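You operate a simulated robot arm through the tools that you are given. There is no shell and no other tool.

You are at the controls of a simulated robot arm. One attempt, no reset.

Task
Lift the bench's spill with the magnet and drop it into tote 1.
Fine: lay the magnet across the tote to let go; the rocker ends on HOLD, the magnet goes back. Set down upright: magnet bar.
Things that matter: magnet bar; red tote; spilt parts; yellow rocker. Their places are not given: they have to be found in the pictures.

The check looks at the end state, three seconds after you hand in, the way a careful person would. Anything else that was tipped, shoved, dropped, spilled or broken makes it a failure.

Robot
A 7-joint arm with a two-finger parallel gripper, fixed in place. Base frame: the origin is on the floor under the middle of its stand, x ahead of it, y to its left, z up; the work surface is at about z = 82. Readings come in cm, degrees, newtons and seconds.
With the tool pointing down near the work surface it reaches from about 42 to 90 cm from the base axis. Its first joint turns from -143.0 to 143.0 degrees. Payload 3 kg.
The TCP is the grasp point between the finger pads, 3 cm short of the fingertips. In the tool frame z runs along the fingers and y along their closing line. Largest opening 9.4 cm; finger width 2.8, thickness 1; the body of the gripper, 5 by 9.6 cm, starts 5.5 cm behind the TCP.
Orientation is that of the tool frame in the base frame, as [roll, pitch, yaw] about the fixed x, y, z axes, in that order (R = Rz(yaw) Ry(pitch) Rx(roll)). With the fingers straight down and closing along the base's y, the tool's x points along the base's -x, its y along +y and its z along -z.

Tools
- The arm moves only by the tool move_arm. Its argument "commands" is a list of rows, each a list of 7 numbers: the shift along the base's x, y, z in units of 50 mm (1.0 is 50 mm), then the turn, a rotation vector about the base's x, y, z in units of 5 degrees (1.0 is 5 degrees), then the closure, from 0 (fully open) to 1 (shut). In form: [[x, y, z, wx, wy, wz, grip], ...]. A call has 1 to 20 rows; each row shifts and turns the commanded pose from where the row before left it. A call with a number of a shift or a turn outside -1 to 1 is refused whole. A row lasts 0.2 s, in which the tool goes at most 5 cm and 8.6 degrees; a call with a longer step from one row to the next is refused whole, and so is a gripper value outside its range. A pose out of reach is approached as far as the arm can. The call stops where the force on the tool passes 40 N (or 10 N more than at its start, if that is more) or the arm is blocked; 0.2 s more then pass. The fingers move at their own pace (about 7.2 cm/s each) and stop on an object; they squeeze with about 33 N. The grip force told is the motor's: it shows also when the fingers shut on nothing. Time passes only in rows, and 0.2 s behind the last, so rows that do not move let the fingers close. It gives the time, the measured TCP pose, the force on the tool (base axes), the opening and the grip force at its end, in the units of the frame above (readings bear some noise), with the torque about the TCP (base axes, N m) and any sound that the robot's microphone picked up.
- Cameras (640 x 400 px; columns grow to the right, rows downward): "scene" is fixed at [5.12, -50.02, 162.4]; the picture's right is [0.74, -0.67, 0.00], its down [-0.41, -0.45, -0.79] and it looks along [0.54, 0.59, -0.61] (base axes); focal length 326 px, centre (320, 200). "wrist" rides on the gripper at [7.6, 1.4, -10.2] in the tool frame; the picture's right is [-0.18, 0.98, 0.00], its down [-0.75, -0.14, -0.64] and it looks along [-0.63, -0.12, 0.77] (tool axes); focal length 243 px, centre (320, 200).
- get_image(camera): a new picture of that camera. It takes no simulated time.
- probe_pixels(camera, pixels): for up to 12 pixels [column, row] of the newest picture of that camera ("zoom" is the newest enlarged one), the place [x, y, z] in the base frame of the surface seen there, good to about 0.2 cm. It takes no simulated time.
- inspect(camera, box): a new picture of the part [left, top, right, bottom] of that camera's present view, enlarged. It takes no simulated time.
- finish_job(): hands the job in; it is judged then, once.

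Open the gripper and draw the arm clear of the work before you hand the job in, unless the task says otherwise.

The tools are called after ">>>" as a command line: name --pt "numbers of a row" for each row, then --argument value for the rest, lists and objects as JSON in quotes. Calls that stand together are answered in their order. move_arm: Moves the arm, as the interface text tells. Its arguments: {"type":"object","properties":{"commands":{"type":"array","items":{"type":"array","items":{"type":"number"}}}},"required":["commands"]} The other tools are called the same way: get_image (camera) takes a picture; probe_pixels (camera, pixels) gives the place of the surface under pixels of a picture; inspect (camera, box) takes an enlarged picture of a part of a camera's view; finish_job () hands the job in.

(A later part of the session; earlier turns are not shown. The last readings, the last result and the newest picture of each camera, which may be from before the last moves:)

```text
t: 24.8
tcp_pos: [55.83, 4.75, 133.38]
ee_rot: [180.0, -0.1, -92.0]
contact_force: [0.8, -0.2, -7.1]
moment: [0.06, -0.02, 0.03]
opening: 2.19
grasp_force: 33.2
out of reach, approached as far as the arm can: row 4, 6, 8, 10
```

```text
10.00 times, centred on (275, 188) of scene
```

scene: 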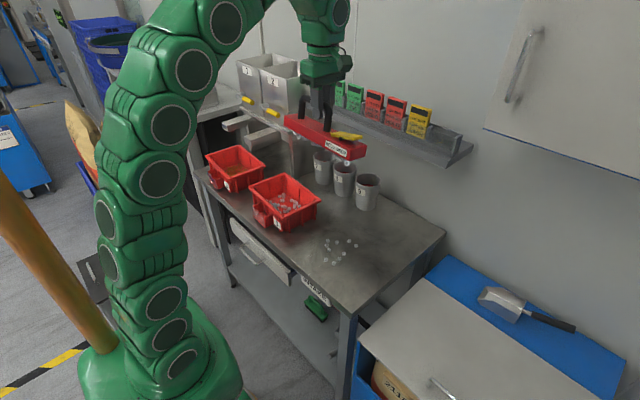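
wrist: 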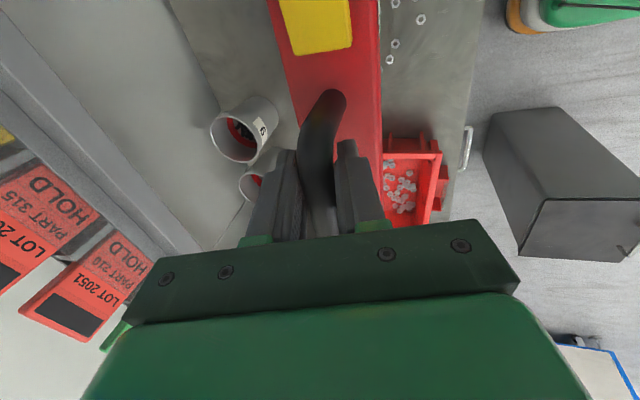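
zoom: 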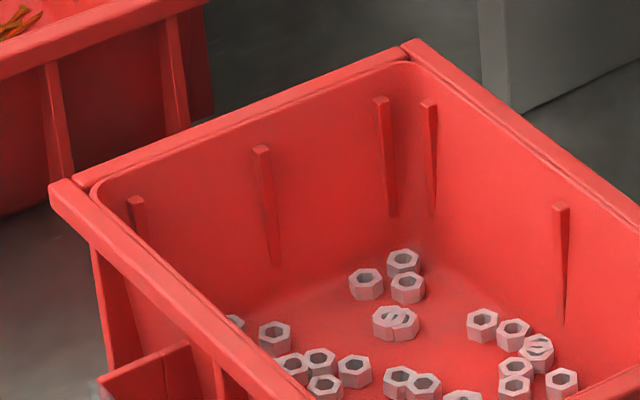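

I probe across the far end rim at columns ~240 and ~330 in this zoom, and its inner wall.

>>> probe_pixels --camera "zoom" --pixels '[[240, 112], [241, 117], [242, 122], [243, 128], [244, 134], [246, 142], [250, 160], [160, 262], [140, 262], [180, 262], [520, 120], [505, 125]]'

>>> inspect --camera "scene" --box '[280, 190, 325, 240]'

```text
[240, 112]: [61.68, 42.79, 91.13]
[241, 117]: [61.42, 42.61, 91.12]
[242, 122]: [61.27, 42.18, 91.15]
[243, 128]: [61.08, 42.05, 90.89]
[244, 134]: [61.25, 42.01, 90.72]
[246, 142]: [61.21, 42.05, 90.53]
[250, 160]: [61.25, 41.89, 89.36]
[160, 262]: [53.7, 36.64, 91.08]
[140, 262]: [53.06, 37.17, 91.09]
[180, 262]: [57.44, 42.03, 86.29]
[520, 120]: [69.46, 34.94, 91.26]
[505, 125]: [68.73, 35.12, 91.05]
```

```text
8.00 times, centred on (302, 215) of scene
```

zoom: 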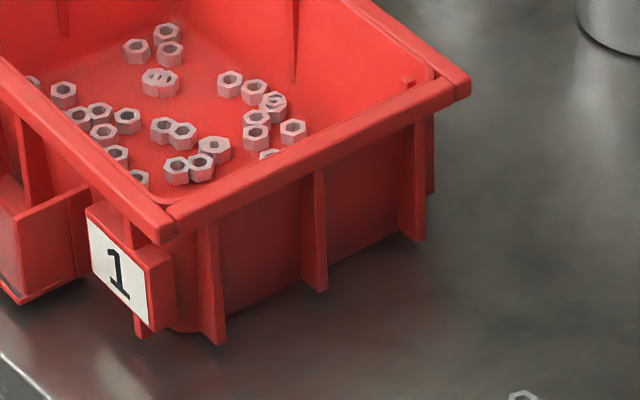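

Far end inner edge is at y≈42.05 and outer about 42.9. Now the near end rim: I probe across it at column 300.

>>> probe_pixels --camera "zoom" --pixels '[[296, 136], [298, 142], [300, 148], [301, 152], [302, 156], [303, 160], [304, 164], [306, 172], [100, 165], [85, 170], [430, 60], [445, 55]]'

```text
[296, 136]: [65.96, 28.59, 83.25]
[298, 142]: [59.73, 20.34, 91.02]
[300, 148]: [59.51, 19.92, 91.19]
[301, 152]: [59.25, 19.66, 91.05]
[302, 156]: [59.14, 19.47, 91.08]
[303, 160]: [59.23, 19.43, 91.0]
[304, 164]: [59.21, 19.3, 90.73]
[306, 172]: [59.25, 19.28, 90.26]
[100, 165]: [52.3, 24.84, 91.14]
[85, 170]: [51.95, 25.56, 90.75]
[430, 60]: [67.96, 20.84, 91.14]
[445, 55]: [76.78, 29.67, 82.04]
```

Tote 1: inner length about 21.7 cm, rims about 1.05 wide, centre ≈ (60.9, 31.1), turned about 4°. The bar (24.5 cm) can lie along it on the end rims. Before moving there I probe the hopper stand and troughs beyond it for clearance.

>>> probe_pixels --camera "scene" --pixels '[[228, 124], [240, 130], [252, 142], [270, 136], [285, 145], [247, 100], [272, 113], [240, 155], [262, 160], [210, 160], [300, 160], [250, 75]]'

>>> inspect --camera "scene" --box '[190, 60, 330, 240]'

```text
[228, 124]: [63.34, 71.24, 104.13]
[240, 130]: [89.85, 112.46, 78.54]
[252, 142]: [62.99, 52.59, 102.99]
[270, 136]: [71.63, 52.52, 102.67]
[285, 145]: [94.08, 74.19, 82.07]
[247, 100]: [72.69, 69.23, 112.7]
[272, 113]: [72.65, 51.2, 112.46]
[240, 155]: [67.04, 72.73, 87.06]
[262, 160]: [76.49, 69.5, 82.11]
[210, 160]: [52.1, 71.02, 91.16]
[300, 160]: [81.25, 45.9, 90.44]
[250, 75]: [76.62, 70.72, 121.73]
```

```text
2.22 times, centred on (260, 150) of scene
```

zoom: 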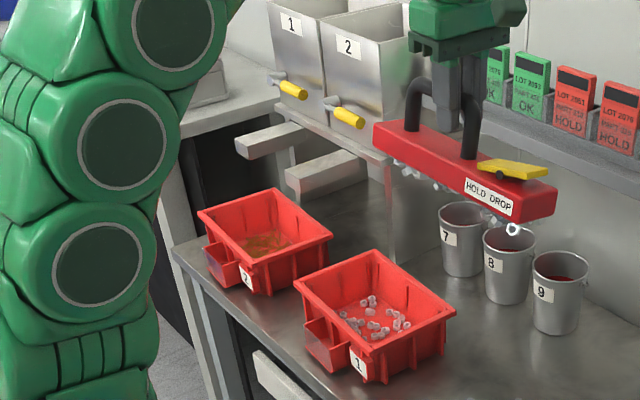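

The nearest hopper parts are at y≥51, clear of the bar's far end at y≈44. I level the bar again (−15° about y), turn −2° about z and move over tote 1 with the bar bottom well above the rim.

>>> move_arm --pt "0 0 -0.1 0 -0.5 0 1" --pt "0 0 -0.2 0 -0.5 0 1" --pt "0 0 -0.3 0 -0.5 0 1" --pt "0 0.1 -0.4 0 -0.5 0 1" --pt "0 0.2 -0.4 0 -0.5 0 1" --pt "0.1 0.3 -0.4 0 -0.5 0 1" --pt "0.1 0.4 -0.4 0 0 -0.2 1" --pt "0.1 0.5 -0.4 0 0 -0.2 1" --pt "0.1 0.5 -0.4 0 0 0 1" --pt "0.1 0.5 -0.4 0 0 0 1" --pt "0.1 0.5 -0.2 0 0 0 1" --pt "0.1 0.5 0 0 0 0 1" --pt "0.1 0.5 0 0 0 0 1" --pt "0.1 0.5 0 0 0 0 1" --pt "0.1 0.45 0 0 0 0 1" --pt "0 0.4 0 0 0 0 1" --pt "0 0.2 0 0 0 0 1" --pt "0 0.07 0 0 0 0 1" --pt "0 0 0 0 0 0 1"

>>> get_image --camera "scene"

>>> get_image --camera "wrist"

```text
t: 28.8
tcp_pos: [60.92, 32.94, 115.23]
ee_rot: [-164.9, 0.5, -93.9]
contact_force: [0.2, -0.1, -7.7]
moment: [0.01, 0.04, 0.0]
opening: 2.21
grasp_force: 32.9
```

```text
taken
```

scene: 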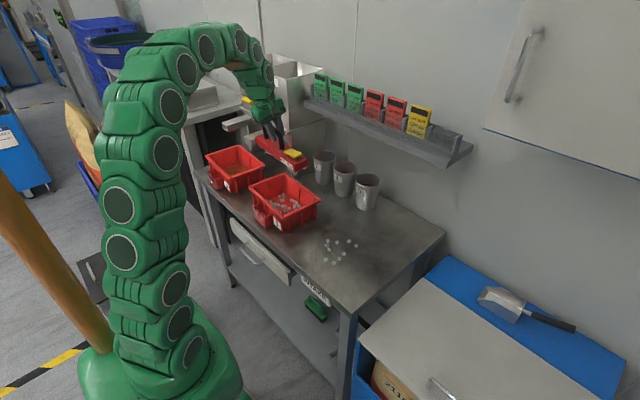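

```text
taken
```

wrist: 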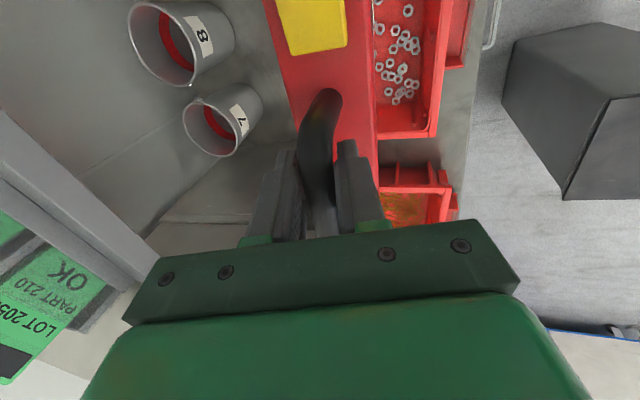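

The bar is now over tote 1 at z=115. I zoom in to check its level, corners, and the hanging nuts before lowering.

>>> inspect --camera "scene" --box '[235, 110, 335, 240]'

>>> inspect --camera "scene" --box '[250, 130, 315, 180]'

```text
3.08 times, centred on (285, 175) of scene
```

zoom: 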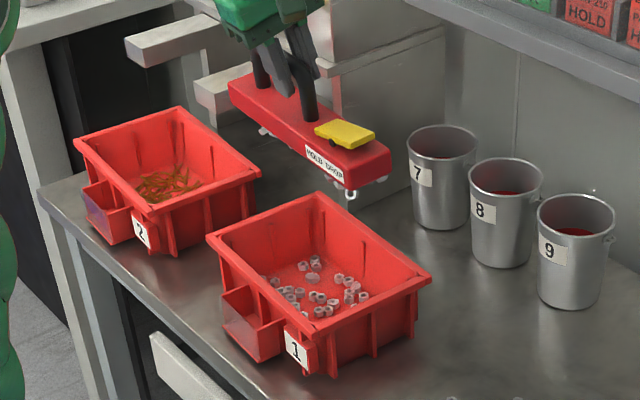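

```text
8.00 times, centred on (282, 155) of scene
```

zoom: 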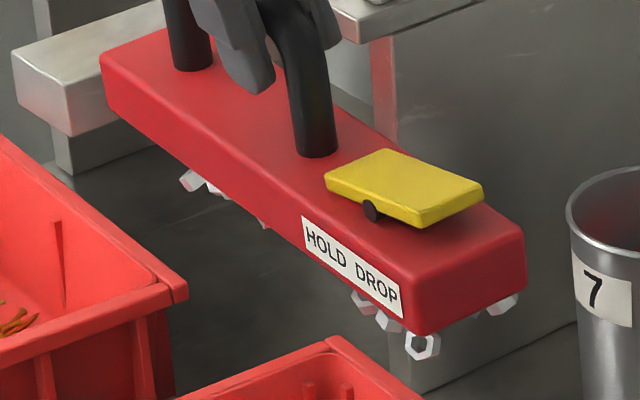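

Probing the bar's top corners/edges and hanging end nuts here: (103,55), (168,30), (412,285), (520,232), (418,325), nuts (422,345) and (500,305).

>>> probe_pixels --camera "zoom" --pixels '[[104, 58], [160, 34], [408, 286], [518, 236], [416, 330], [422, 342], [425, 354], [500, 303], [512, 302], [384, 320], [188, 182], [523, 262]]'

```text
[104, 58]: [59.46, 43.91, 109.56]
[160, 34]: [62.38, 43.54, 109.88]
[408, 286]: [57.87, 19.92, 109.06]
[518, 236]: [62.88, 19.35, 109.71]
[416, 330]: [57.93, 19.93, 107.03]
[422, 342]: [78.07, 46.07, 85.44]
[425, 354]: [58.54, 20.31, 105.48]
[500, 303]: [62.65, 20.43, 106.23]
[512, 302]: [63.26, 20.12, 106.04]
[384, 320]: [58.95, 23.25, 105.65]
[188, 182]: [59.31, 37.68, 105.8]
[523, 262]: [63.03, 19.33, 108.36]
```

The bar is level, its DROP end at y≈19.55, and the end nuts' centres are just inside the near rim's inner edge (≈20.4). I shift +0.25 cm in y and lower to about 2 cm above the rim, then look.

>>> move_arm --pt "0 0.05 -0.2 0 0 0 1" --pt "0 0 -0.4 0 0 0 1" --pt "0 0 -0.5 0 0 0 1" --pt "0 0 -0.5 0 0 0 1" --pt "0 0 -0.5 0 0 0 1" --pt "0 0 -0.4 0 0 0 1" --pt "0 0 -0.2 0 0 0 1" --pt "0 0 0 0 0 0 1" --pt "0 0 0 0 0 0 1"

>>> inspect --camera "scene" --box '[240, 150, 330, 240]'

>>> get_image --camera "wrist"

```text
t: 30.8
tcp_pos: [60.73, 33.0, 101.98]
ee_rot: [-164.9, 0.4, -93.9]
contact_force: [-0.1, -0.3, -7.1]
moment: [0.06, 0.05, -0.03]
opening: 2.22
grasp_force: 33.3
```

```text
4.44 times, centred on (285, 195) of scene
```

zoom: 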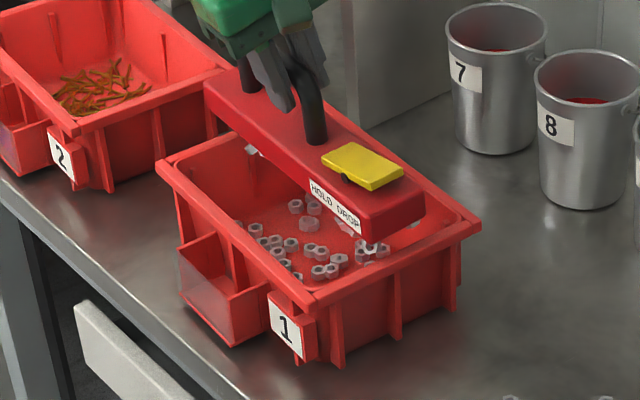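

```text
taken
```

wrist: 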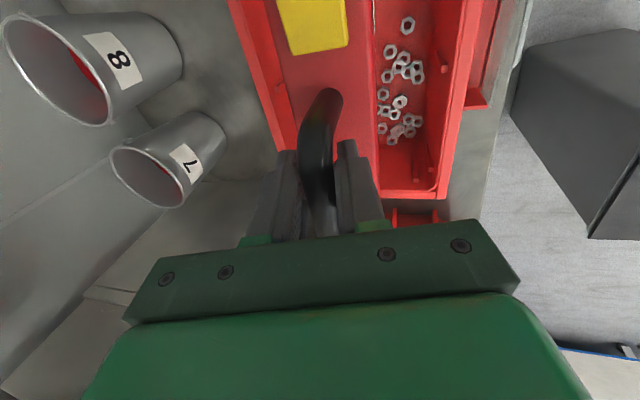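

The bar hangs over the tote. I zoom on the DROP end near (320,200) and probe it against the rim.

>>> inspect --camera "scene" --box '[305, 180, 355, 220]'

>>> inspect --camera "scene" --box '[280, 160, 345, 220]'

```text
10.00 times, centred on (330, 200) of scene
```

zoom: 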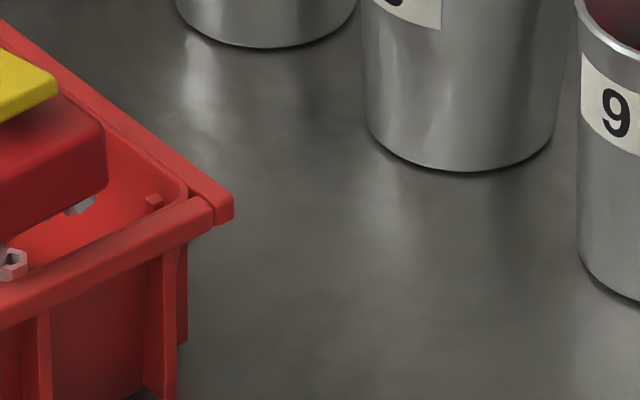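

```text
6.67 times, centred on (312, 190) of scene
```

zoom: 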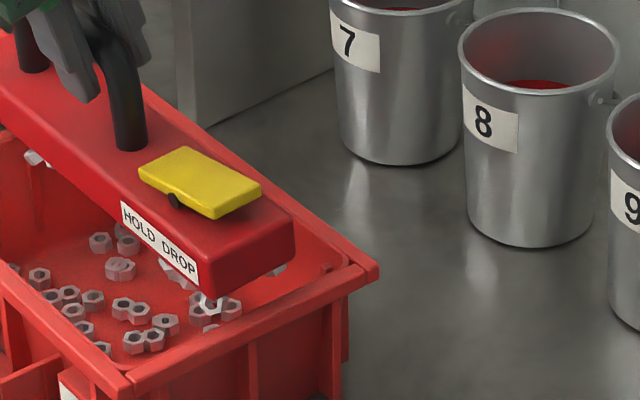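

Probing the bar's DROP-end corners (205,290), (293,245), the nut at (213,300), and the rim points (250,330), (320,290) in this zoom.

>>> probe_pixels --camera "zoom" --pixels '[[203, 288], [203, 262], [290, 248], [288, 222], [212, 302], [206, 298], [280, 268], [250, 330], [255, 338], [245, 322], [330, 288], [325, 280]]'

```text
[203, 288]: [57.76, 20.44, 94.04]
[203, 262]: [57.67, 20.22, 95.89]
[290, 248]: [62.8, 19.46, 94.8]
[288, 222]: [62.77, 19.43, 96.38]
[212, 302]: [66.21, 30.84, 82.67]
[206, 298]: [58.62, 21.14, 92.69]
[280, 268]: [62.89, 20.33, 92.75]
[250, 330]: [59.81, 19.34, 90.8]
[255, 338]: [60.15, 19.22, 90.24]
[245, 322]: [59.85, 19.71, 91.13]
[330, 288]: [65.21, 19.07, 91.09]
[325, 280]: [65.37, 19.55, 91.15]
```

The DROP end overlaps the near rim by about 0.5 cm and both end nuts hang just inside the rim's inner edge. I lower slowly to just above contact.

>>> move_arm --pt "0 0 -0.15 0 0 0 1" --pt "0 0 -0.15 0 0 0 1" --pt "0 0 -0.1 0 0 0 1" --pt "0 0 -0.04 0 0 0 1" --pt "0 0 0 0 0 0 1"

>>> inspect --camera "scene" --box '[240, 150, 330, 240]'

```text
t: 32.0
tcp_pos: [60.89, 33.2, 99.79]
ee_rot: [-164.9, 0.4, -94.0]
contact_force: [0.4, 2.3, 0.7]
moment: [-0.5, 0.21, -0.01]
opening: 2.23
grasp_force: 32.6
```

```text
4.44 times, centred on (285, 195) of scene
```

zoom: 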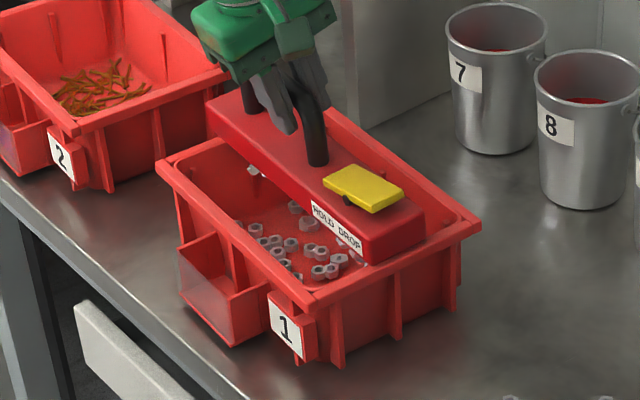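

Contact is felt at the DROP end (moment −0.5 about x, +y force 2.3 N). I zoom in to see what touches.

>>> inspect --camera "scene" --box '[300, 185, 340, 225]'

>>> inspect --camera "scene" --box '[265, 165, 325, 215]'

```text
10.00 times, centred on (320, 205) of scene
```

zoom: 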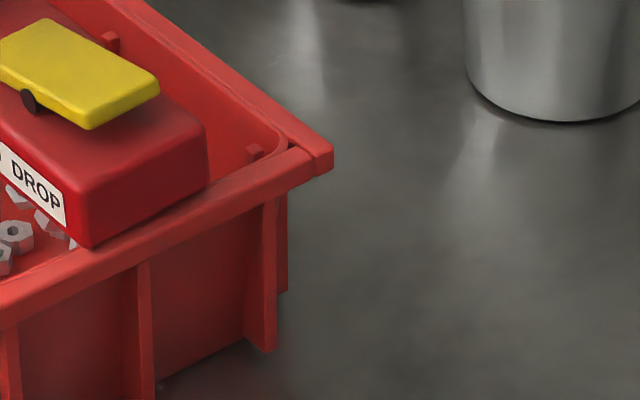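

```text
8.00 times, centred on (295, 190) of scene
```

zoom: 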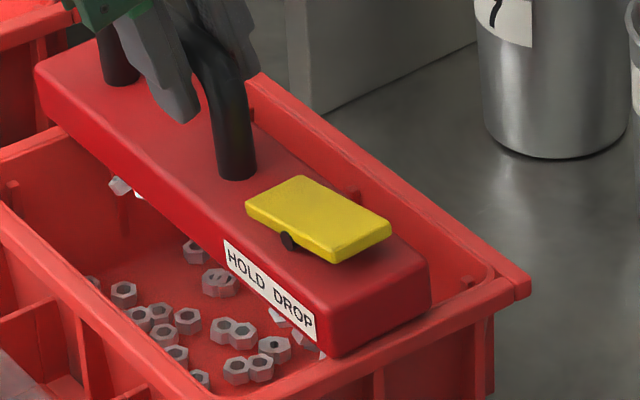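

The DROP end sits on the rim with its nuts inside. I probe the bar's top height along its length and the bottom edge at the rim.

>>> probe_pixels --camera "zoom" --pixels '[[40, 72], [92, 45], [60, 90], [150, 150], [200, 200], [410, 270], [330, 310], [330, 350], [428, 300], [265, 160], [185, 120], [340, 352]]'

```text
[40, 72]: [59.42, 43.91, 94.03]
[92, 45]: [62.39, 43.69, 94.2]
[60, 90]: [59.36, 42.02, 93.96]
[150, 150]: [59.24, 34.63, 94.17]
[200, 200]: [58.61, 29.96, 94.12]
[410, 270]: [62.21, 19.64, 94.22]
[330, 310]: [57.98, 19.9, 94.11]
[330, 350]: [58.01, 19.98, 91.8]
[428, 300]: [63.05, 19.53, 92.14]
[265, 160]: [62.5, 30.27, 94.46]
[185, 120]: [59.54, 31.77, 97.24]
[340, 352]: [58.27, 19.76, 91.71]
```

The bar is level with its top at ≈94.2, so it is seated or nearly so on both rims. I ease down another 1.5 mm to confirm on the force reading.

>>> move_arm --pt "0 0 -0.015 0 0 0 1" --pt "0 0 -0.015 0 0 0 1" --pt "0 0 0 0 0 0 1" --pt "0 0 0 0 0 0 1"

```text
t: 33.0
tcp_pos: [60.99, 33.17, 99.79]
ee_rot: [-164.8, 0.5, -94.0]
contact_force: [12.0, 0.3, 32.2]
moment: [-0.07, -0.09, 0.17]
opening: 2.26
grasp_force: 33.2
```

Both ends are seated now (moment ≈0, but pressing 32 N). I back off by 1.2 mm to unload before opening.

>>> move_arm --pt "0 0 0.012 0 0 0 1" --pt "0 0 0.012 0 0 0 1" --pt "0 0 0 0 0 0 1"

```text
t: 33.8
tcp_pos: [60.77, 33.17, 99.73]
ee_rot: [-165.0, 0.3, -93.9]
contact_force: [7.8, -0.4, 22.2]
moment: [0.16, -0.05, 0.11]
opening: 2.22
grasp_force: 33.3
```

Still 22 N downwards on the bar, so I ease up a little more.

>>> move_arm --pt "0 0 0.01 0 0 0 1" --pt "0 0 0.01 0 0 0 1" --pt "0 0 0 0 0 0 1"

```text
t: 34.6
tcp_pos: [60.72, 32.96, 99.58]
ee_rot: [-165.1, 0.4, -93.9]
contact_force: [0.4, -0.1, -8.1]
moment: [0.04, 0.03, 0.0]
opening: 2.22
grasp_force: 33.0
```

That took the full weight again (−8.1 N), so the bar is a fraction above or just touching. I lower half a millimetre at a time and then open.

>>> move_arm --pt "0 0 -0.008 0 0 0 1" --pt "0 0 0 0 0 0 1"

```text
t: 35.2
tcp_pos: [60.8, 32.96, 99.78]
ee_rot: [-165.0, 0.5, -93.9]
contact_force: [-0.1, -0.6, -8.4]
moment: [0.03, 0.03, 0.0]
opening: 2.21
grasp_force: 33.1
```

Still carried (−8.4 N). I lower another 0.5 mm.

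>>> move_arm --pt "0 0 -0.01 0 0 0 1" --pt "0 0 0 0 0 0 1"

```text
t: 35.8
tcp_pos: [60.96, 33.1, 99.82]
ee_rot: [-165.0, 0.5, -93.9]
contact_force: [0.3, 0.4, -7.2]
moment: [0.04, -0.01, -0.03]
opening: 2.24
grasp_force: 33.0
```

Nearly there; another 0.4 mm down.

>>> move_arm --pt "0 0 -0.008 0 0 0 1" --pt "0 0 0 0 0 0 1"

```text
t: 36.4
tcp_pos: [60.87, 33.15, 99.76]
ee_rot: [-165.0, 0.5, -93.9]
contact_force: [-0.4, -0.1, -7.3]
moment: [0.03, 0.03, 0.0]
opening: 2.25
grasp_force: 32.5
```

The fingers seem to have slid slightly on the handle, so I continue down in 1 mm steps watching the force.

>>> move_arm --pt "0 0 -0.015 0 0 0 1" --pt "0 0 0 0 0 0 1"

```text
t: 37.0
tcp_pos: [60.91, 33.09, 99.62]
ee_rot: [-164.9, 0.5, -93.9]
contact_force: [1.6, 2.9, 0.2]
moment: [-0.66, 0.21, -0.08]
opening: 2.21
grasp_force: 33.4
```

The DROP end rests again and the other end is within about a millimetre, so I open the gripper slowly here.

>>> move_arm --pt "0 0 -0.005 0 0 0 1" --pt "0 0 0 0 0 0 0.7" --pt "0 0 0 0 0 0 0.6" --pt "0 0 0 0 0 0 0.4" --pt "0 0 0 0 0 0 0.2" --pt "0 0 0 0 0 0 0.2"

>>> inspect --camera "scene" --box '[240, 150, 330, 240]'

```text
t: 38.4
tcp_pos: [60.81, 33.0, 99.59]
ee_rot: [-164.9, 0.5, -93.9]
contact_force: [0.6, 0.1, 0.3]
moment: [-0.02, 0.02, 0.0]
opening: 7.53
grasp_force: 0.1
```

```text
4.44 times, centred on (285, 195) of scene
```

zoom: 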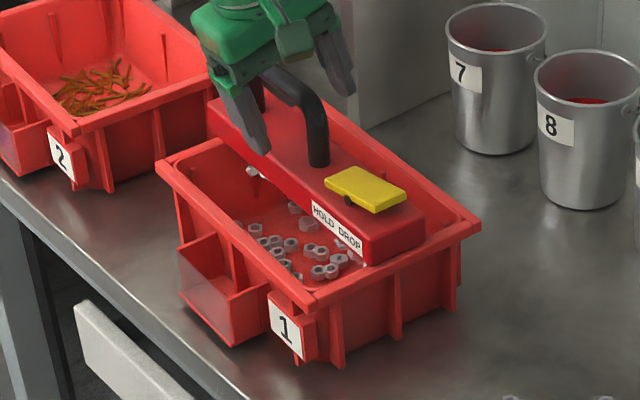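

The bar stays on the rims after release. I raise the tool straight up clear of the handle, then get precise rocker coordinates.

>>> move_arm --pt "0 0 0.2 0 0 0 0.2" --pt "0 0 0.4 0 0 0 0.2" --pt "0 0 0.5 0 0 0 0.2" --pt "0 0 0.5 0 0 0 0.2" --pt "0 0 0.3 0 0 0 0.2" --pt "0 0 0 0 0 0 0.2"

>>> inspect --camera "scene" --box '[255, 155, 325, 215]'

```text
t: 39.8
tcp_pos: [60.9, 33.2, 109.17]
ee_rot: [-165.0, 0.5, -93.9]
contact_force: [-0.4, -1.0, 0.1]
moment: [0.02, -0.03, 0.02]
opening: 7.54
grasp_force: 0.0
```

```text
6.67 times, centred on (290, 185) of scene
```

zoom: 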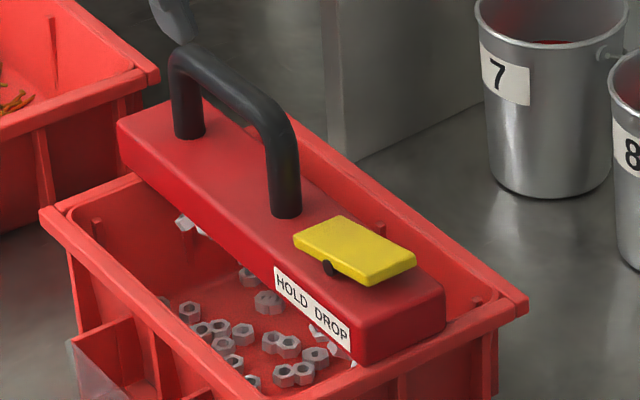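

The bar lies level along the tote; the rocker is at zoom (295–415, 220–280). I probe the rocker's corners, the handle's top and the bar's ends.

>>> probe_pixels --camera "zoom" --pixels '[[300, 240], [338, 220], [375, 275], [412, 258], [355, 248], [392, 265], [318, 232], [330, 268], [440, 300], [358, 345], [122, 130], [185, 105]]'

>>> probe_pixels --camera "zoom" --pixels '[[195, 60], [230, 82], [265, 108], [360, 358], [442, 325], [372, 282], [410, 268], [180, 215], [205, 232], [320, 332], [335, 348], [350, 355]]'

```text
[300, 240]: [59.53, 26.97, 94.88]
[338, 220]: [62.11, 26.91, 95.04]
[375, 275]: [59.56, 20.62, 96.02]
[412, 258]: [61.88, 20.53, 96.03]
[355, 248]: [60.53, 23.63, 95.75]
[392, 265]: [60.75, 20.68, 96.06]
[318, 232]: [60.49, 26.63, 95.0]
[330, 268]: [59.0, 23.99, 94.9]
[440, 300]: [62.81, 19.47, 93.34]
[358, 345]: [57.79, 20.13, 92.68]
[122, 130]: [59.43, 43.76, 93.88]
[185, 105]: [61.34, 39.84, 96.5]
```

```text
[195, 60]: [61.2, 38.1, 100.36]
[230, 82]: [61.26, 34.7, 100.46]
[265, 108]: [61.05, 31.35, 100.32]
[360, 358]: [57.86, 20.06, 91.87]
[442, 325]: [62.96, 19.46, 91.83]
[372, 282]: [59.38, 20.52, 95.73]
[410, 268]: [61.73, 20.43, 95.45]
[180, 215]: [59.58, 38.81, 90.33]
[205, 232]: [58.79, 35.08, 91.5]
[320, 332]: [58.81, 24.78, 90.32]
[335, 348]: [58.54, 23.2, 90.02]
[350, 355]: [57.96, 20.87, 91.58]
```

The rocker's DROP end is up at (60.7, 20.5, 96.05), the pivot near y≈23.8 and the HOLD end down at z≈95. I turn the tool vertical, close the fingers and move above the DROP end at (60.7, 20.9).

>>> move_arm --pt "0 0 0.2 0 1 0 0.6" --pt "0 0 0 0 1 0 1" --pt "0 -0.3 0 0 1 0 1" --pt "0 -0.5 0 0 0 0 1" --pt "0 -0.5 0 0 0 0 1" --pt "-0.02 -0.5 0 0 0 0 1" --pt "-0.02 -0.4 0 0 0 0 1" --pt "0 -0.24 -0.2 0 0 0 1" --pt "0 0 -0.4 0 0 0 1" --pt "0 0 -0.4 0 0 0 1" --pt "0 0 -0.3 0 0 0 1" --pt "0 0 -0.2 0 0 0 1" --pt "0 0 0 0 0 0 1"

>>> inspect --camera "scene" --box '[255, 155, 325, 215]'

>>> get_image --camera "wrist"

```text
t: 42.6
tcp_pos: [60.56, 20.91, 102.53]
ee_rot: [-179.8, -0.6, -93.8]
contact_force: [-0.2, 0.2, 0.7]
moment: [0.02, 0.0, 0.0]
opening: 0.0
grasp_force: 33.3
```

```text
6.67 times, centred on (290, 185) of scene
```

zoom: 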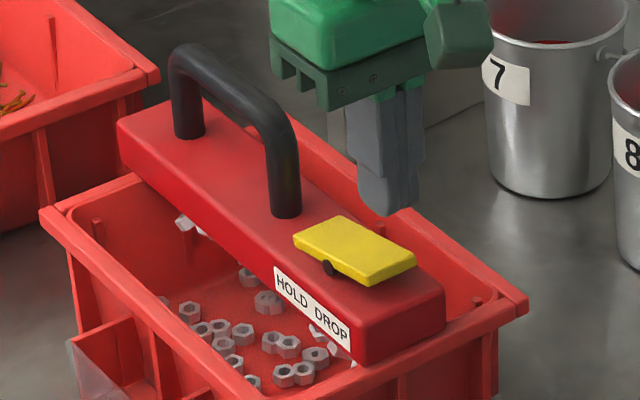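

```text
taken
```

wrist: 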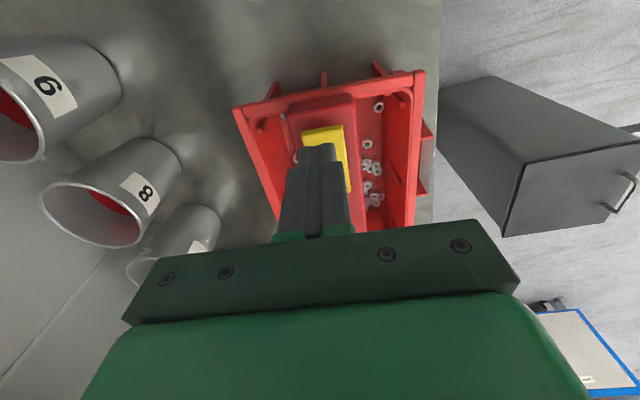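

The fingertips are above the DROP end, tip at about z=99.5. I descend and press it down in small steps.

>>> move_arm --pt "0 0 -0.3 0 0 0 1" --pt "0 0 -0.3 0 0 0 1" --pt "0 0 -0.06 0 0 0 1" --pt "0 0 -0.05 0 0 0 1" --pt "0 0 -0.05 0 0 0 1" --pt "0 0 -0.04 0 0 0 1" --pt "0 0 0 0 0 0 1"

>>> inspect --camera "scene" --box '[255, 155, 325, 215]'

```text
t: 44.2
tcp_pos: [60.65, 20.91, 98.55]
ee_rot: [-179.9, -0.6, -93.8]
contact_force: [-0.6, -0.3, 0.6]
moment: [0.01, 0.01, 0.01]
opening: 0.0
grasp_force: 32.7
```

```text
6.67 times, centred on (290, 185) of scene
```

zoom: 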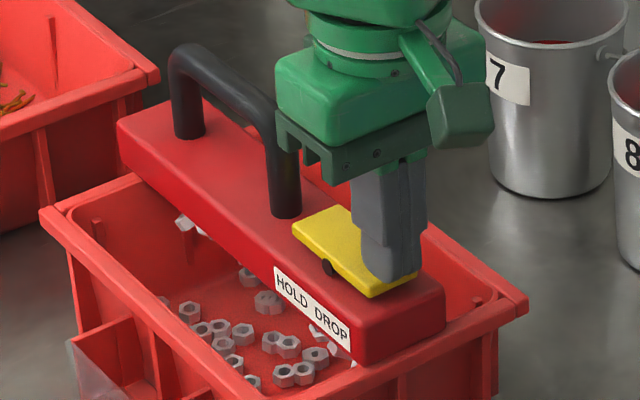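

The rocker is moving under the tip but there's no firm resistance yet (tip ≈95.5). I press further in 2 mm steps.

>>> move_arm --pt "0 0 -0.04 0 0 0 1" --pt "0 0 -0.04 0 0 0 1" --pt "0 0 -0.03 0 0 0 1" --pt "0 0 0 0 0 0 1"

>>> inspect --camera "scene" --box '[255, 155, 325, 215]'

```text
t: 45.2
tcp_pos: [60.67, 20.93, 98.06]
ee_rot: [-179.8, -0.4, -93.9]
contact_force: [-1.9, 3.0, 21.2]
moment: [0.41, 0.02, 0.03]
opening: 0.0
grasp_force: 32.9
```

```text
6.67 times, centred on (290, 185) of scene
```

zoom: 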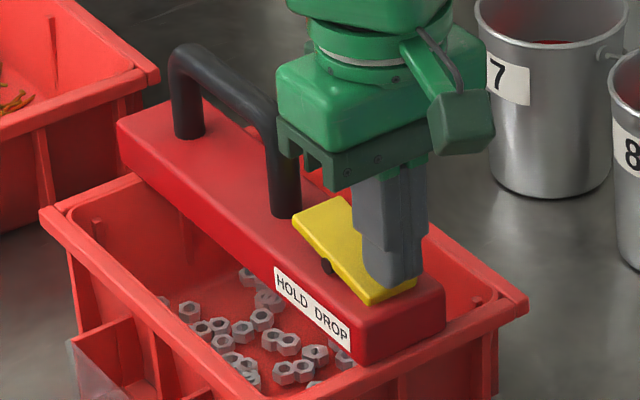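

The rocker flipped to DROP and the nuts fell into the tote (those under the bar near (185,225) are gone). I lift the tool off and check.

>>> move_arm --pt "0 0 0.1 0 0 0 1" --pt "0 0 0.3 0 0 0 1" --pt "0 0 0.5 0 0 0 1" --pt "0 0 0.6 0 0 0 1" --pt "0 0 0.6 0 0 0 1" --pt "0 0 0 0 0 0 1"

>>> inspect --camera "scene" --box '[245, 150, 325, 240]'

>>> get_image --camera "wrist"

>>> get_image --camera "scene"

```text
t: 46.6
tcp_pos: [60.71, 20.74, 108.53]
ee_rot: [-179.9, -0.6, -94.0]
contact_force: [-0.6, -0.5, 0.5]
moment: [0.0, 0.0, 0.01]
opening: 0.01
grasp_force: 32.7
```

```text
4.44 times, centred on (285, 195) of scene
```

zoom: 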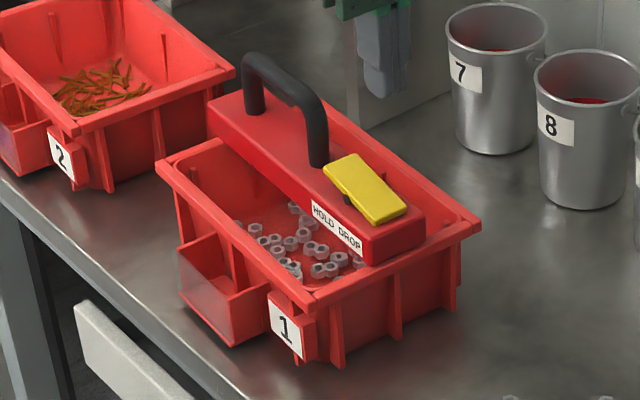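

```text
taken
```

wrist: 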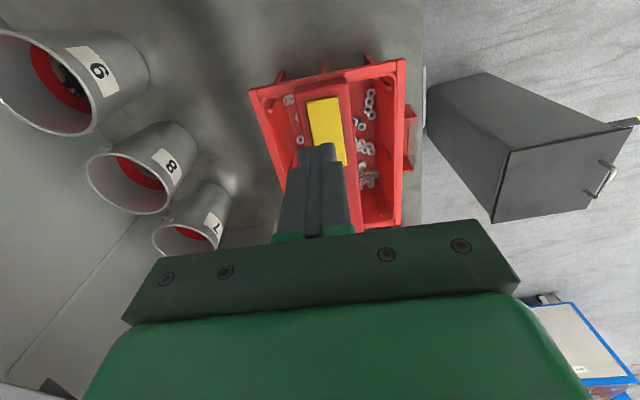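

```text
taken
```

scene: 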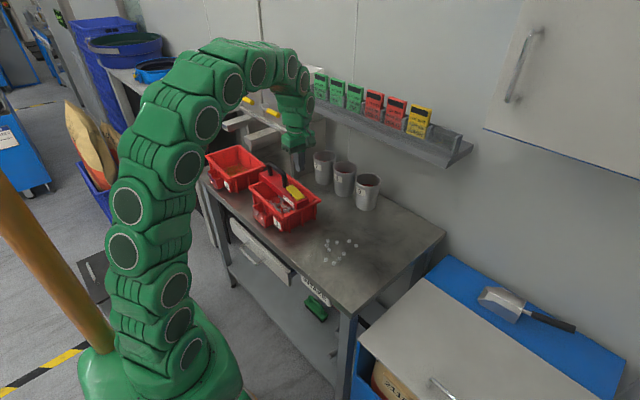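

The rocker stays on DROP and the bar is seated. For the second load the magnet must be on again; with the bar on the rims the tote's nuts are about 6–7 cm below, and earlier they weren't drawn. I probe the rocker before pressing HOLD here.

>>> inspect --camera "scene" --box '[275, 165, 325, 215]'

```text
8.00 times, centred on (300, 190) of scene
```

zoom: 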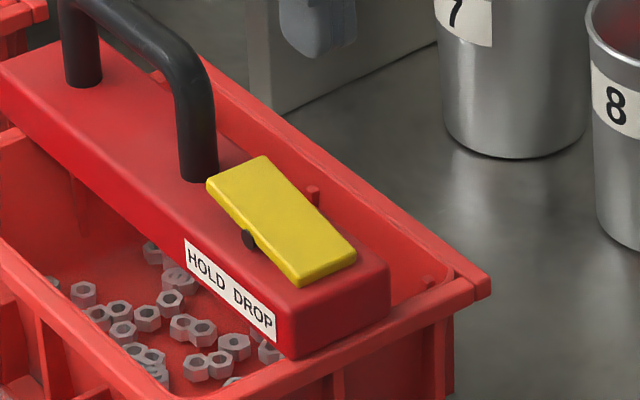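

Probing the rocker's HOLD end (215,185)–(262,160), DROP end (300,280)–(350,255) and the handle post (195,165).

>>> probe_pixels --camera "zoom" --pixels '[[212, 182], [260, 160], [236, 172], [280, 215], [300, 276], [350, 253], [325, 262], [198, 172], [215, 150], [250, 238], [290, 345], [385, 290]]'

```text
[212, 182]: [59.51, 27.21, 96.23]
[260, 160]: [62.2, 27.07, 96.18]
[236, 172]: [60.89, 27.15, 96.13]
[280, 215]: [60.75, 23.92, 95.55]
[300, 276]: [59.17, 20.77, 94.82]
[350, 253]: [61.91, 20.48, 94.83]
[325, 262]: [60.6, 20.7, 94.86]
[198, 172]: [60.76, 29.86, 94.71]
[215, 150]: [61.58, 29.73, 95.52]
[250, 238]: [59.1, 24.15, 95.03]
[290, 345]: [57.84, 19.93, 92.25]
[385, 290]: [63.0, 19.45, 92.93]
```

HOLD end is now up at (60.85, 27.2, 96.2) and the handle post's near face at y≈29.7. I move above y=26.5 and press it down as before.

>>> move_arm --pt "0 0.2 0 0 0 0 1" --pt "0.02 0.4 0 0 0 0 1" --pt "0 0.4 -0.2 0 0 0 1" --pt "0 0.15 -0.4 0 0 0 1" --pt "0 0 -0.4 0 0 0 1" --pt "0 0 -0.3 0 0 0 1" --pt "0 0 -0.3 0 0 0 1" --pt "0 0 -0.2 0 0 0 1" --pt "0 0 0 0 0 0 1"

>>> inspect --camera "scene" --box '[265, 155, 325, 215]'

```text
t: 48.6
tcp_pos: [60.85, 26.69, 99.45]
ee_rot: [-179.9, -0.6, -93.8]
contact_force: [0.0, -0.7, -0.1]
moment: [-0.01, 0.0, -0.01]
opening: 0.0
grasp_force: 33.2
```

```text
6.67 times, centred on (295, 185) of scene
```

zoom: 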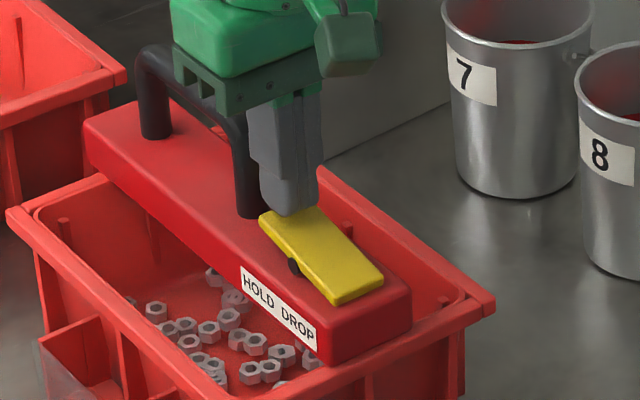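

The tip is just over the HOLD end, clear of the handle post. I press down about 1.3 cm in small steps.

>>> move_arm --pt "0 0 -0.05 0 0 0 1" --pt "0 0 -0.05 0 0 0 1" --pt "0 0 -0.05 0 0 0 1" --pt "0 0 -0.05 0 0 0 1" --pt "0 0 -0.04 0 0 0 1" --pt "0 0 -0.03 0 0 0 1" --pt "0 0 0 0 0 0 1"

>>> inspect --camera "scene" --box '[265, 155, 325, 215]'

```text
t: 50.2
tcp_pos: [60.69, 26.64, 98.11]
ee_rot: [-179.8, -0.5, -93.8]
contact_force: [2.0, 1.8, 21.9]
moment: [-0.28, -0.01, 0.07]
opening: 0.0
grasp_force: 33.5
```

```text
6.67 times, centred on (295, 185) of scene
```

zoom: 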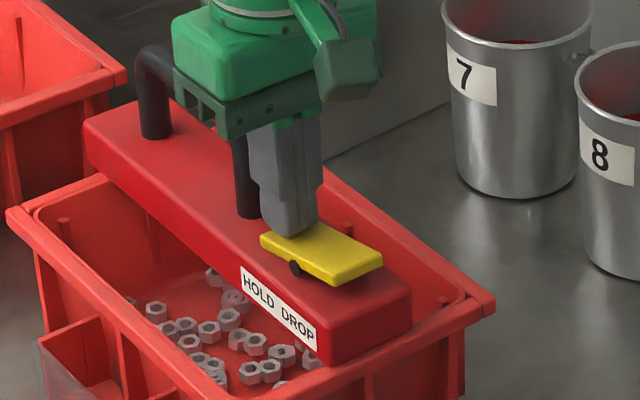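

The rocker is back on HOLD (DROP end up), and the tote's nuts stayed put. I lift off, tilt back to −15°, open and go above the handle at y≈33.1.

>>> move_arm --pt "0 0 0.1 0 0 0 1" --pt "0 0 0.4 0 0 0 1" --pt "0 0 0.5 0 0 0 1" --pt "0 0 0.6 0 0 0 1" --pt "0 0.1 0.5 0 0 0 1" --pt "0 0.3 0.2 0 -1 0 0.6" --pt "0 0.4 0 0 -1 0 0.2" --pt "0 0.4 0 0 -1 0 0.2" --pt "0.03 0.1 0 0 0 0 0.2" --pt "0 0 0 0 0 0 0.2"

>>> inspect --camera "scene" --box '[245, 130, 335, 215]'

>>> get_image --camera "wrist"

```text
t: 52.4
tcp_pos: [60.83, 33.1, 109.64]
ee_rot: [-164.9, 0.5, -93.9]
contact_force: [-0.6, -0.1, -0.1]
moment: [-0.04, 0.0, -0.01]
opening: 7.52
grasp_force: 0.2
```

```text
4.71 times, centred on (290, 172) of scene
```

zoom: 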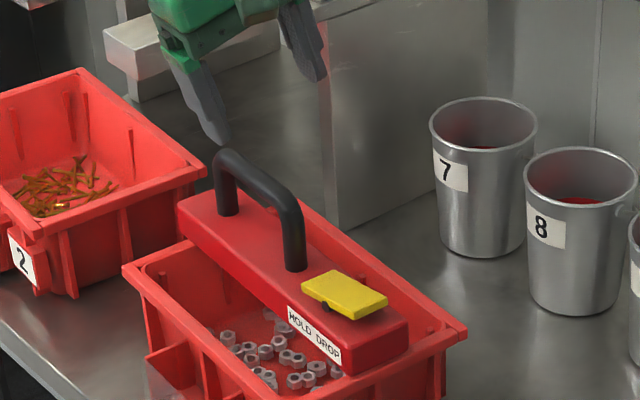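

```text
taken
```

wrist: 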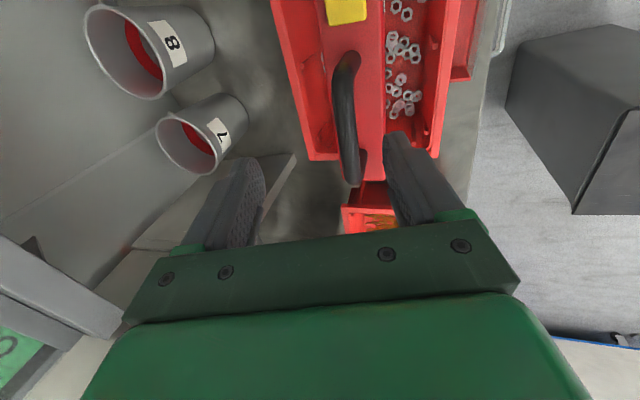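

The fingers straddle the handle again. I descend to TCP z≈99.55 and close.

>>> move_arm --pt "0 0 -0.4 0 0 0 0.2" --pt "0 0 -0.5 0 0 0 0.2" --pt "0 0 -0.5 0 0 0 0.2" --pt "0 0 -0.4 0 0 0 0.2" --pt "0 0 -0.2 0 0 0 0.2" --pt "0 0 0 0 0 0 0.4" --pt "0 0 0 0 0 0 0.6" --pt "0 0 0 0 0 0 0.8" --pt "0 0 0 0 0 0 1" --pt "0 0 0 0 0 0 1" --pt "0 0 0 0 0 0 1"

>>> inspect --camera "scene" --box '[245, 150, 335, 235]'

```text
t: 54.8
tcp_pos: [60.84, 33.21, 99.92]
ee_rot: [-165.0, 0.4, -93.9]
contact_force: [0.3, 0.5, 9.4]
moment: [-0.35, -0.01, 0.49]
opening: 2.19
grasp_force: 33.1
```

```text
4.71 times, centred on (290, 192) of scene
```

zoom: 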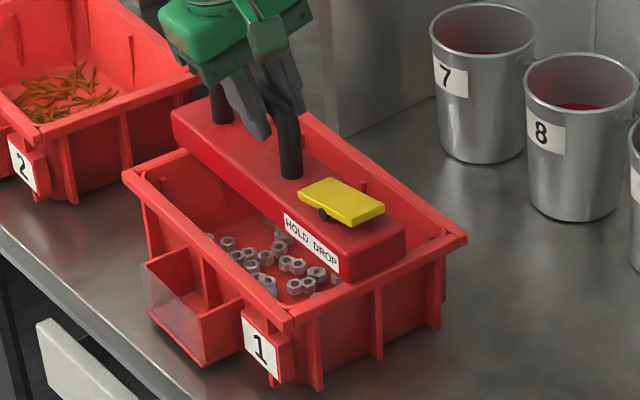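

The handle is gripped (2.19 cm). I lift gently straight up about 12 cm and check the tote stays.

>>> move_arm --pt "0 0 0.05 0 0 0 1" --pt "0 0 0.1 0 0 0 1" --pt "0 0 0.2 0 0 0 1" --pt "0 0 0.3 0 0 0 1" --pt "0 0 0.4 0 0 0 1" --pt "0 0 0.5 0 0 0 1" --pt "0 0 0.5 0 0 0 1" --pt "0 0 0.3 0 0 0 1" --pt "0 0 0 0 0 0 1"

>>> get_image --camera "scene"

>>> inspect --camera "scene" --box '[235, 130, 335, 240]'

```text
t: 56.8
tcp_pos: [60.9, 33.0, 111.39]
ee_rot: [-164.9, 0.5, -93.9]
contact_force: [-0.6, -0.8, -6.5]
moment: [0.05, 0.02, -0.01]
opening: 2.13
grasp_force: 32.8
```

```text
taken
```

scene: 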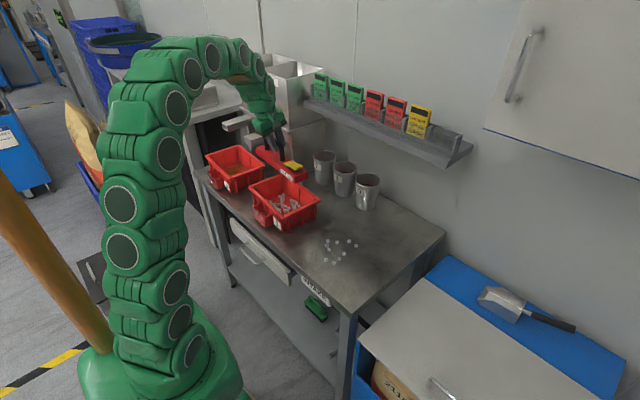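

```text
3.64 times, centred on (285, 185) of scene
```

zoom: 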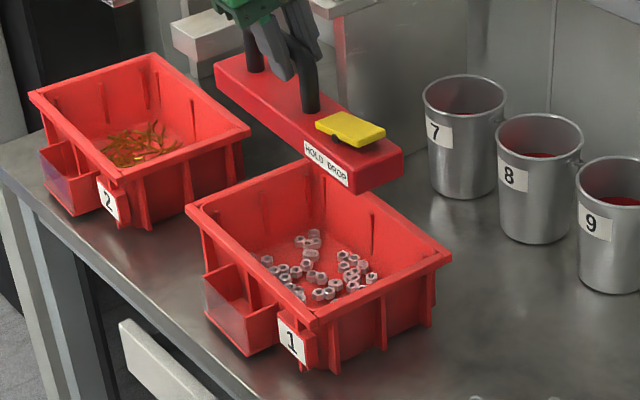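

All nuts dropped off the bar and the tote hasn't moved. I carry the bar over the ten remaining nuts, centred near (61.5, 4), staying high for now.

>>> move_arm --pt "0 -0.2 0 0 0 0 1" --pt "0 -0.4 0 0 0 0 1" --pt "0 -0.5 0 0 0 0 1" --pt "0 -0.5 0 0 0 0 1" --pt "0 -0.5 0 0 0 0 1" --pt "0 -0.5 0 0 0 0 1" --pt "0 -0.5 0 0 0 0 1" --pt "0 -0.5 0 0 0 0 1" --pt "0 -0.5 -0.1 0 0 0 1" --pt "0 -0.5 -0.2 0 0 0 1" --pt "0.05 -0.5 -0.2 0 0 0 1" --pt "0.05 -0.3 -0.2 0 0 0 1" --pt "0 -0.18 -0.2 0 0 0 1" --pt "0 0 -0.2 0 0 0 1" --pt "0 0 0 0 0 0 1"

>>> get_image --camera "scene"

>>> get_image --camera "wrist"

```text
t: 60.0
tcp_pos: [61.44, 5.17, 105.85]
ee_rot: [-164.9, 0.5, -93.9]
contact_force: [-0.8, 0.5, -6.2]
moment: [0.06, 0.03, -0.01]
opening: 1.79
grasp_force: 33.2
```

```text
taken
```

scene: 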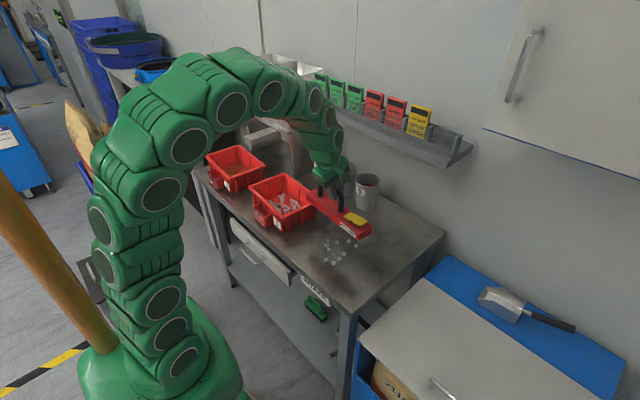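

```text
taken
```

wrist: 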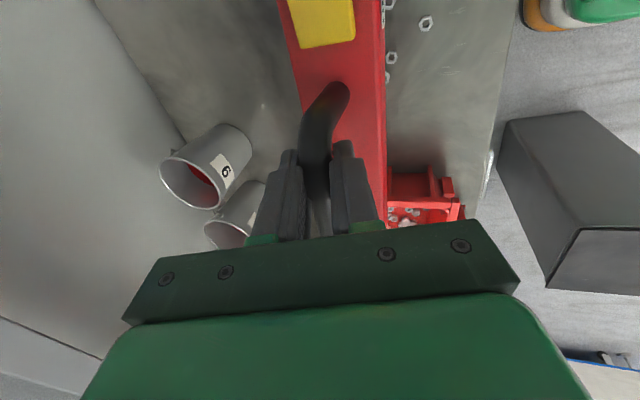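

The finger opening has crept from 2.19 to 1.79 cm, so the handle may be slipping in the grip. I zoom in on the grip before going on.

>>> inspect --camera "scene" --box '[300, 150, 380, 240]'

>>> inspect --camera "wrist" --box '[220, 60, 420, 260]'

```text
4.44 times, centred on (340, 195) of scene
```

zoom: 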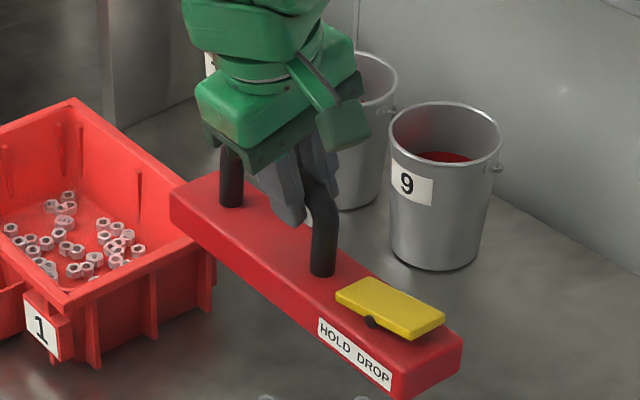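

```text
2.00 times, centred on (320, 160) of wrist
```

zoom: 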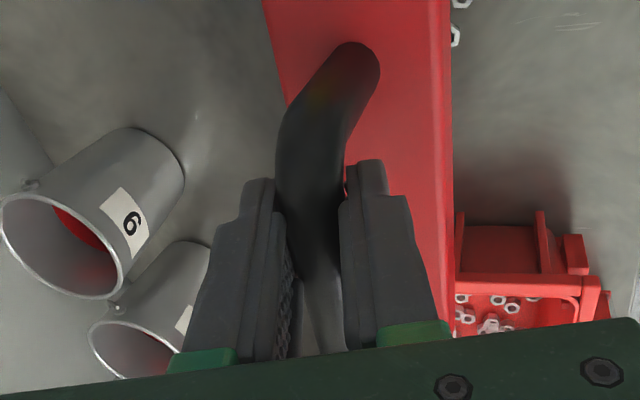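

I probe the bar's top and the handle in the scene view to see how it sits relative to the TCP now.

>>> inspect --camera "scene" --box '[315, 175, 375, 240]'

```text
6.15 times, centred on (345, 208) of scene
```

zoom: 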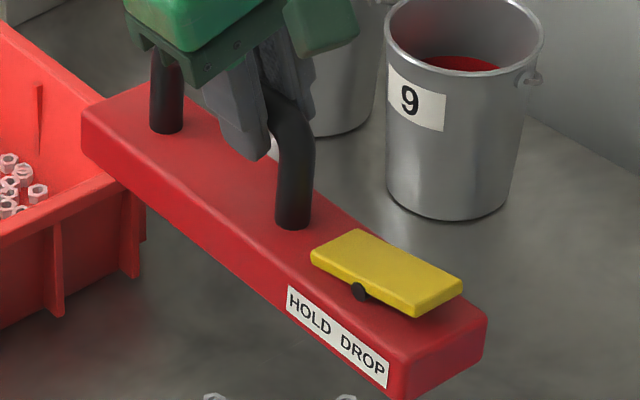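

Probing the bar top near both ends, the handle bend at (290,115), and the finger at (235,140).

>>> probe_pixels --camera "zoom" --pixels '[[85, 120], [150, 90], [110, 150], [200, 170], [260, 250], [395, 352], [480, 322], [290, 110], [275, 100], [235, 150], [250, 155], [400, 385]]'

```text
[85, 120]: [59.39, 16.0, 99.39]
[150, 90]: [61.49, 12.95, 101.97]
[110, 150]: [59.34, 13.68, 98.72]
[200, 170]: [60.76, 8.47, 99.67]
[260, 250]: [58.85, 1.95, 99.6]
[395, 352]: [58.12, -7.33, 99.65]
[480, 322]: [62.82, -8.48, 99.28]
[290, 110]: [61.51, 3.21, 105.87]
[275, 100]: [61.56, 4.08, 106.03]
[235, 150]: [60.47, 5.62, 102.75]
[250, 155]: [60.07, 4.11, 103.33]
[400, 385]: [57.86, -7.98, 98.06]
```

The bar has slipped about 0.7 cm down in the fingers, so I must set it down and regrip lower on the handle. I carry it to the clear bench strip at x≈75, lowering at the same time to about 3 cm above the bench.

>>> move_arm --pt "0.3 0 -0.2 0 0 0 1" --pt "0.5 0 -0.3 0 0 0 1" --pt "0.6 -0.1 -0.4 0 0 0 1" --pt "0.6 -0.1 -0.5 0 0 0 1" --pt "0.5 -0.1 -0.5 0 0 0 1" --pt "0.2 0 -0.4 0 0 0 1" --pt "0 0 0 0 0 0 1"

>>> inspect --camera "scene" --box '[310, 160, 420, 270]'

```text
t: 61.6
tcp_pos: [74.94, 3.81, 94.69]
ee_rot: [-165.0, 0.5, -93.8]
contact_force: [0.4, -0.3, -6.1]
moment: [0.03, -0.03, -0.03]
opening: 1.77
grasp_force: 32.8
```

```text
3.64 times, centred on (365, 215) of scene
```

zoom: 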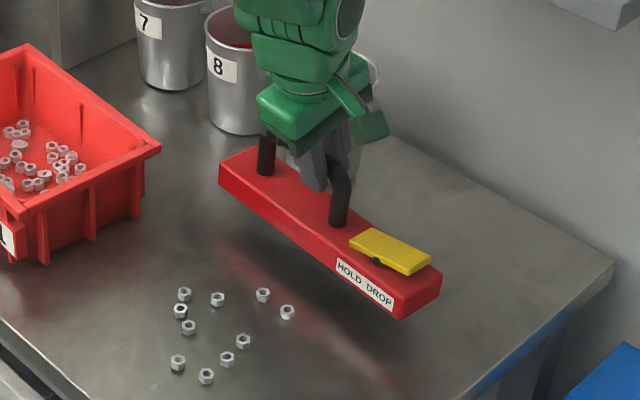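

The slip has paused (1.77 cm) and the nuts on the bench didn't react. I lower the bar onto this clear strip in small steps, watching the force.

>>> move_arm --pt "0 0 -0.2 0 0 0 1" --pt "0 0 -0.25 0 0 0 1" --pt "0 0 -0.1 0 0 0 1" --pt "0 0 -0.05 0 0 0 1" --pt "0 0 0 0 0 0 1"

```text
t: 62.8
tcp_pos: [74.87, 3.74, 91.63]
ee_rot: [-165.0, 0.5, -93.9]
contact_force: [0.8, 0.6, -5.7]
moment: [0.06, -0.02, -0.01]
opening: 1.77
grasp_force: 33.5
```

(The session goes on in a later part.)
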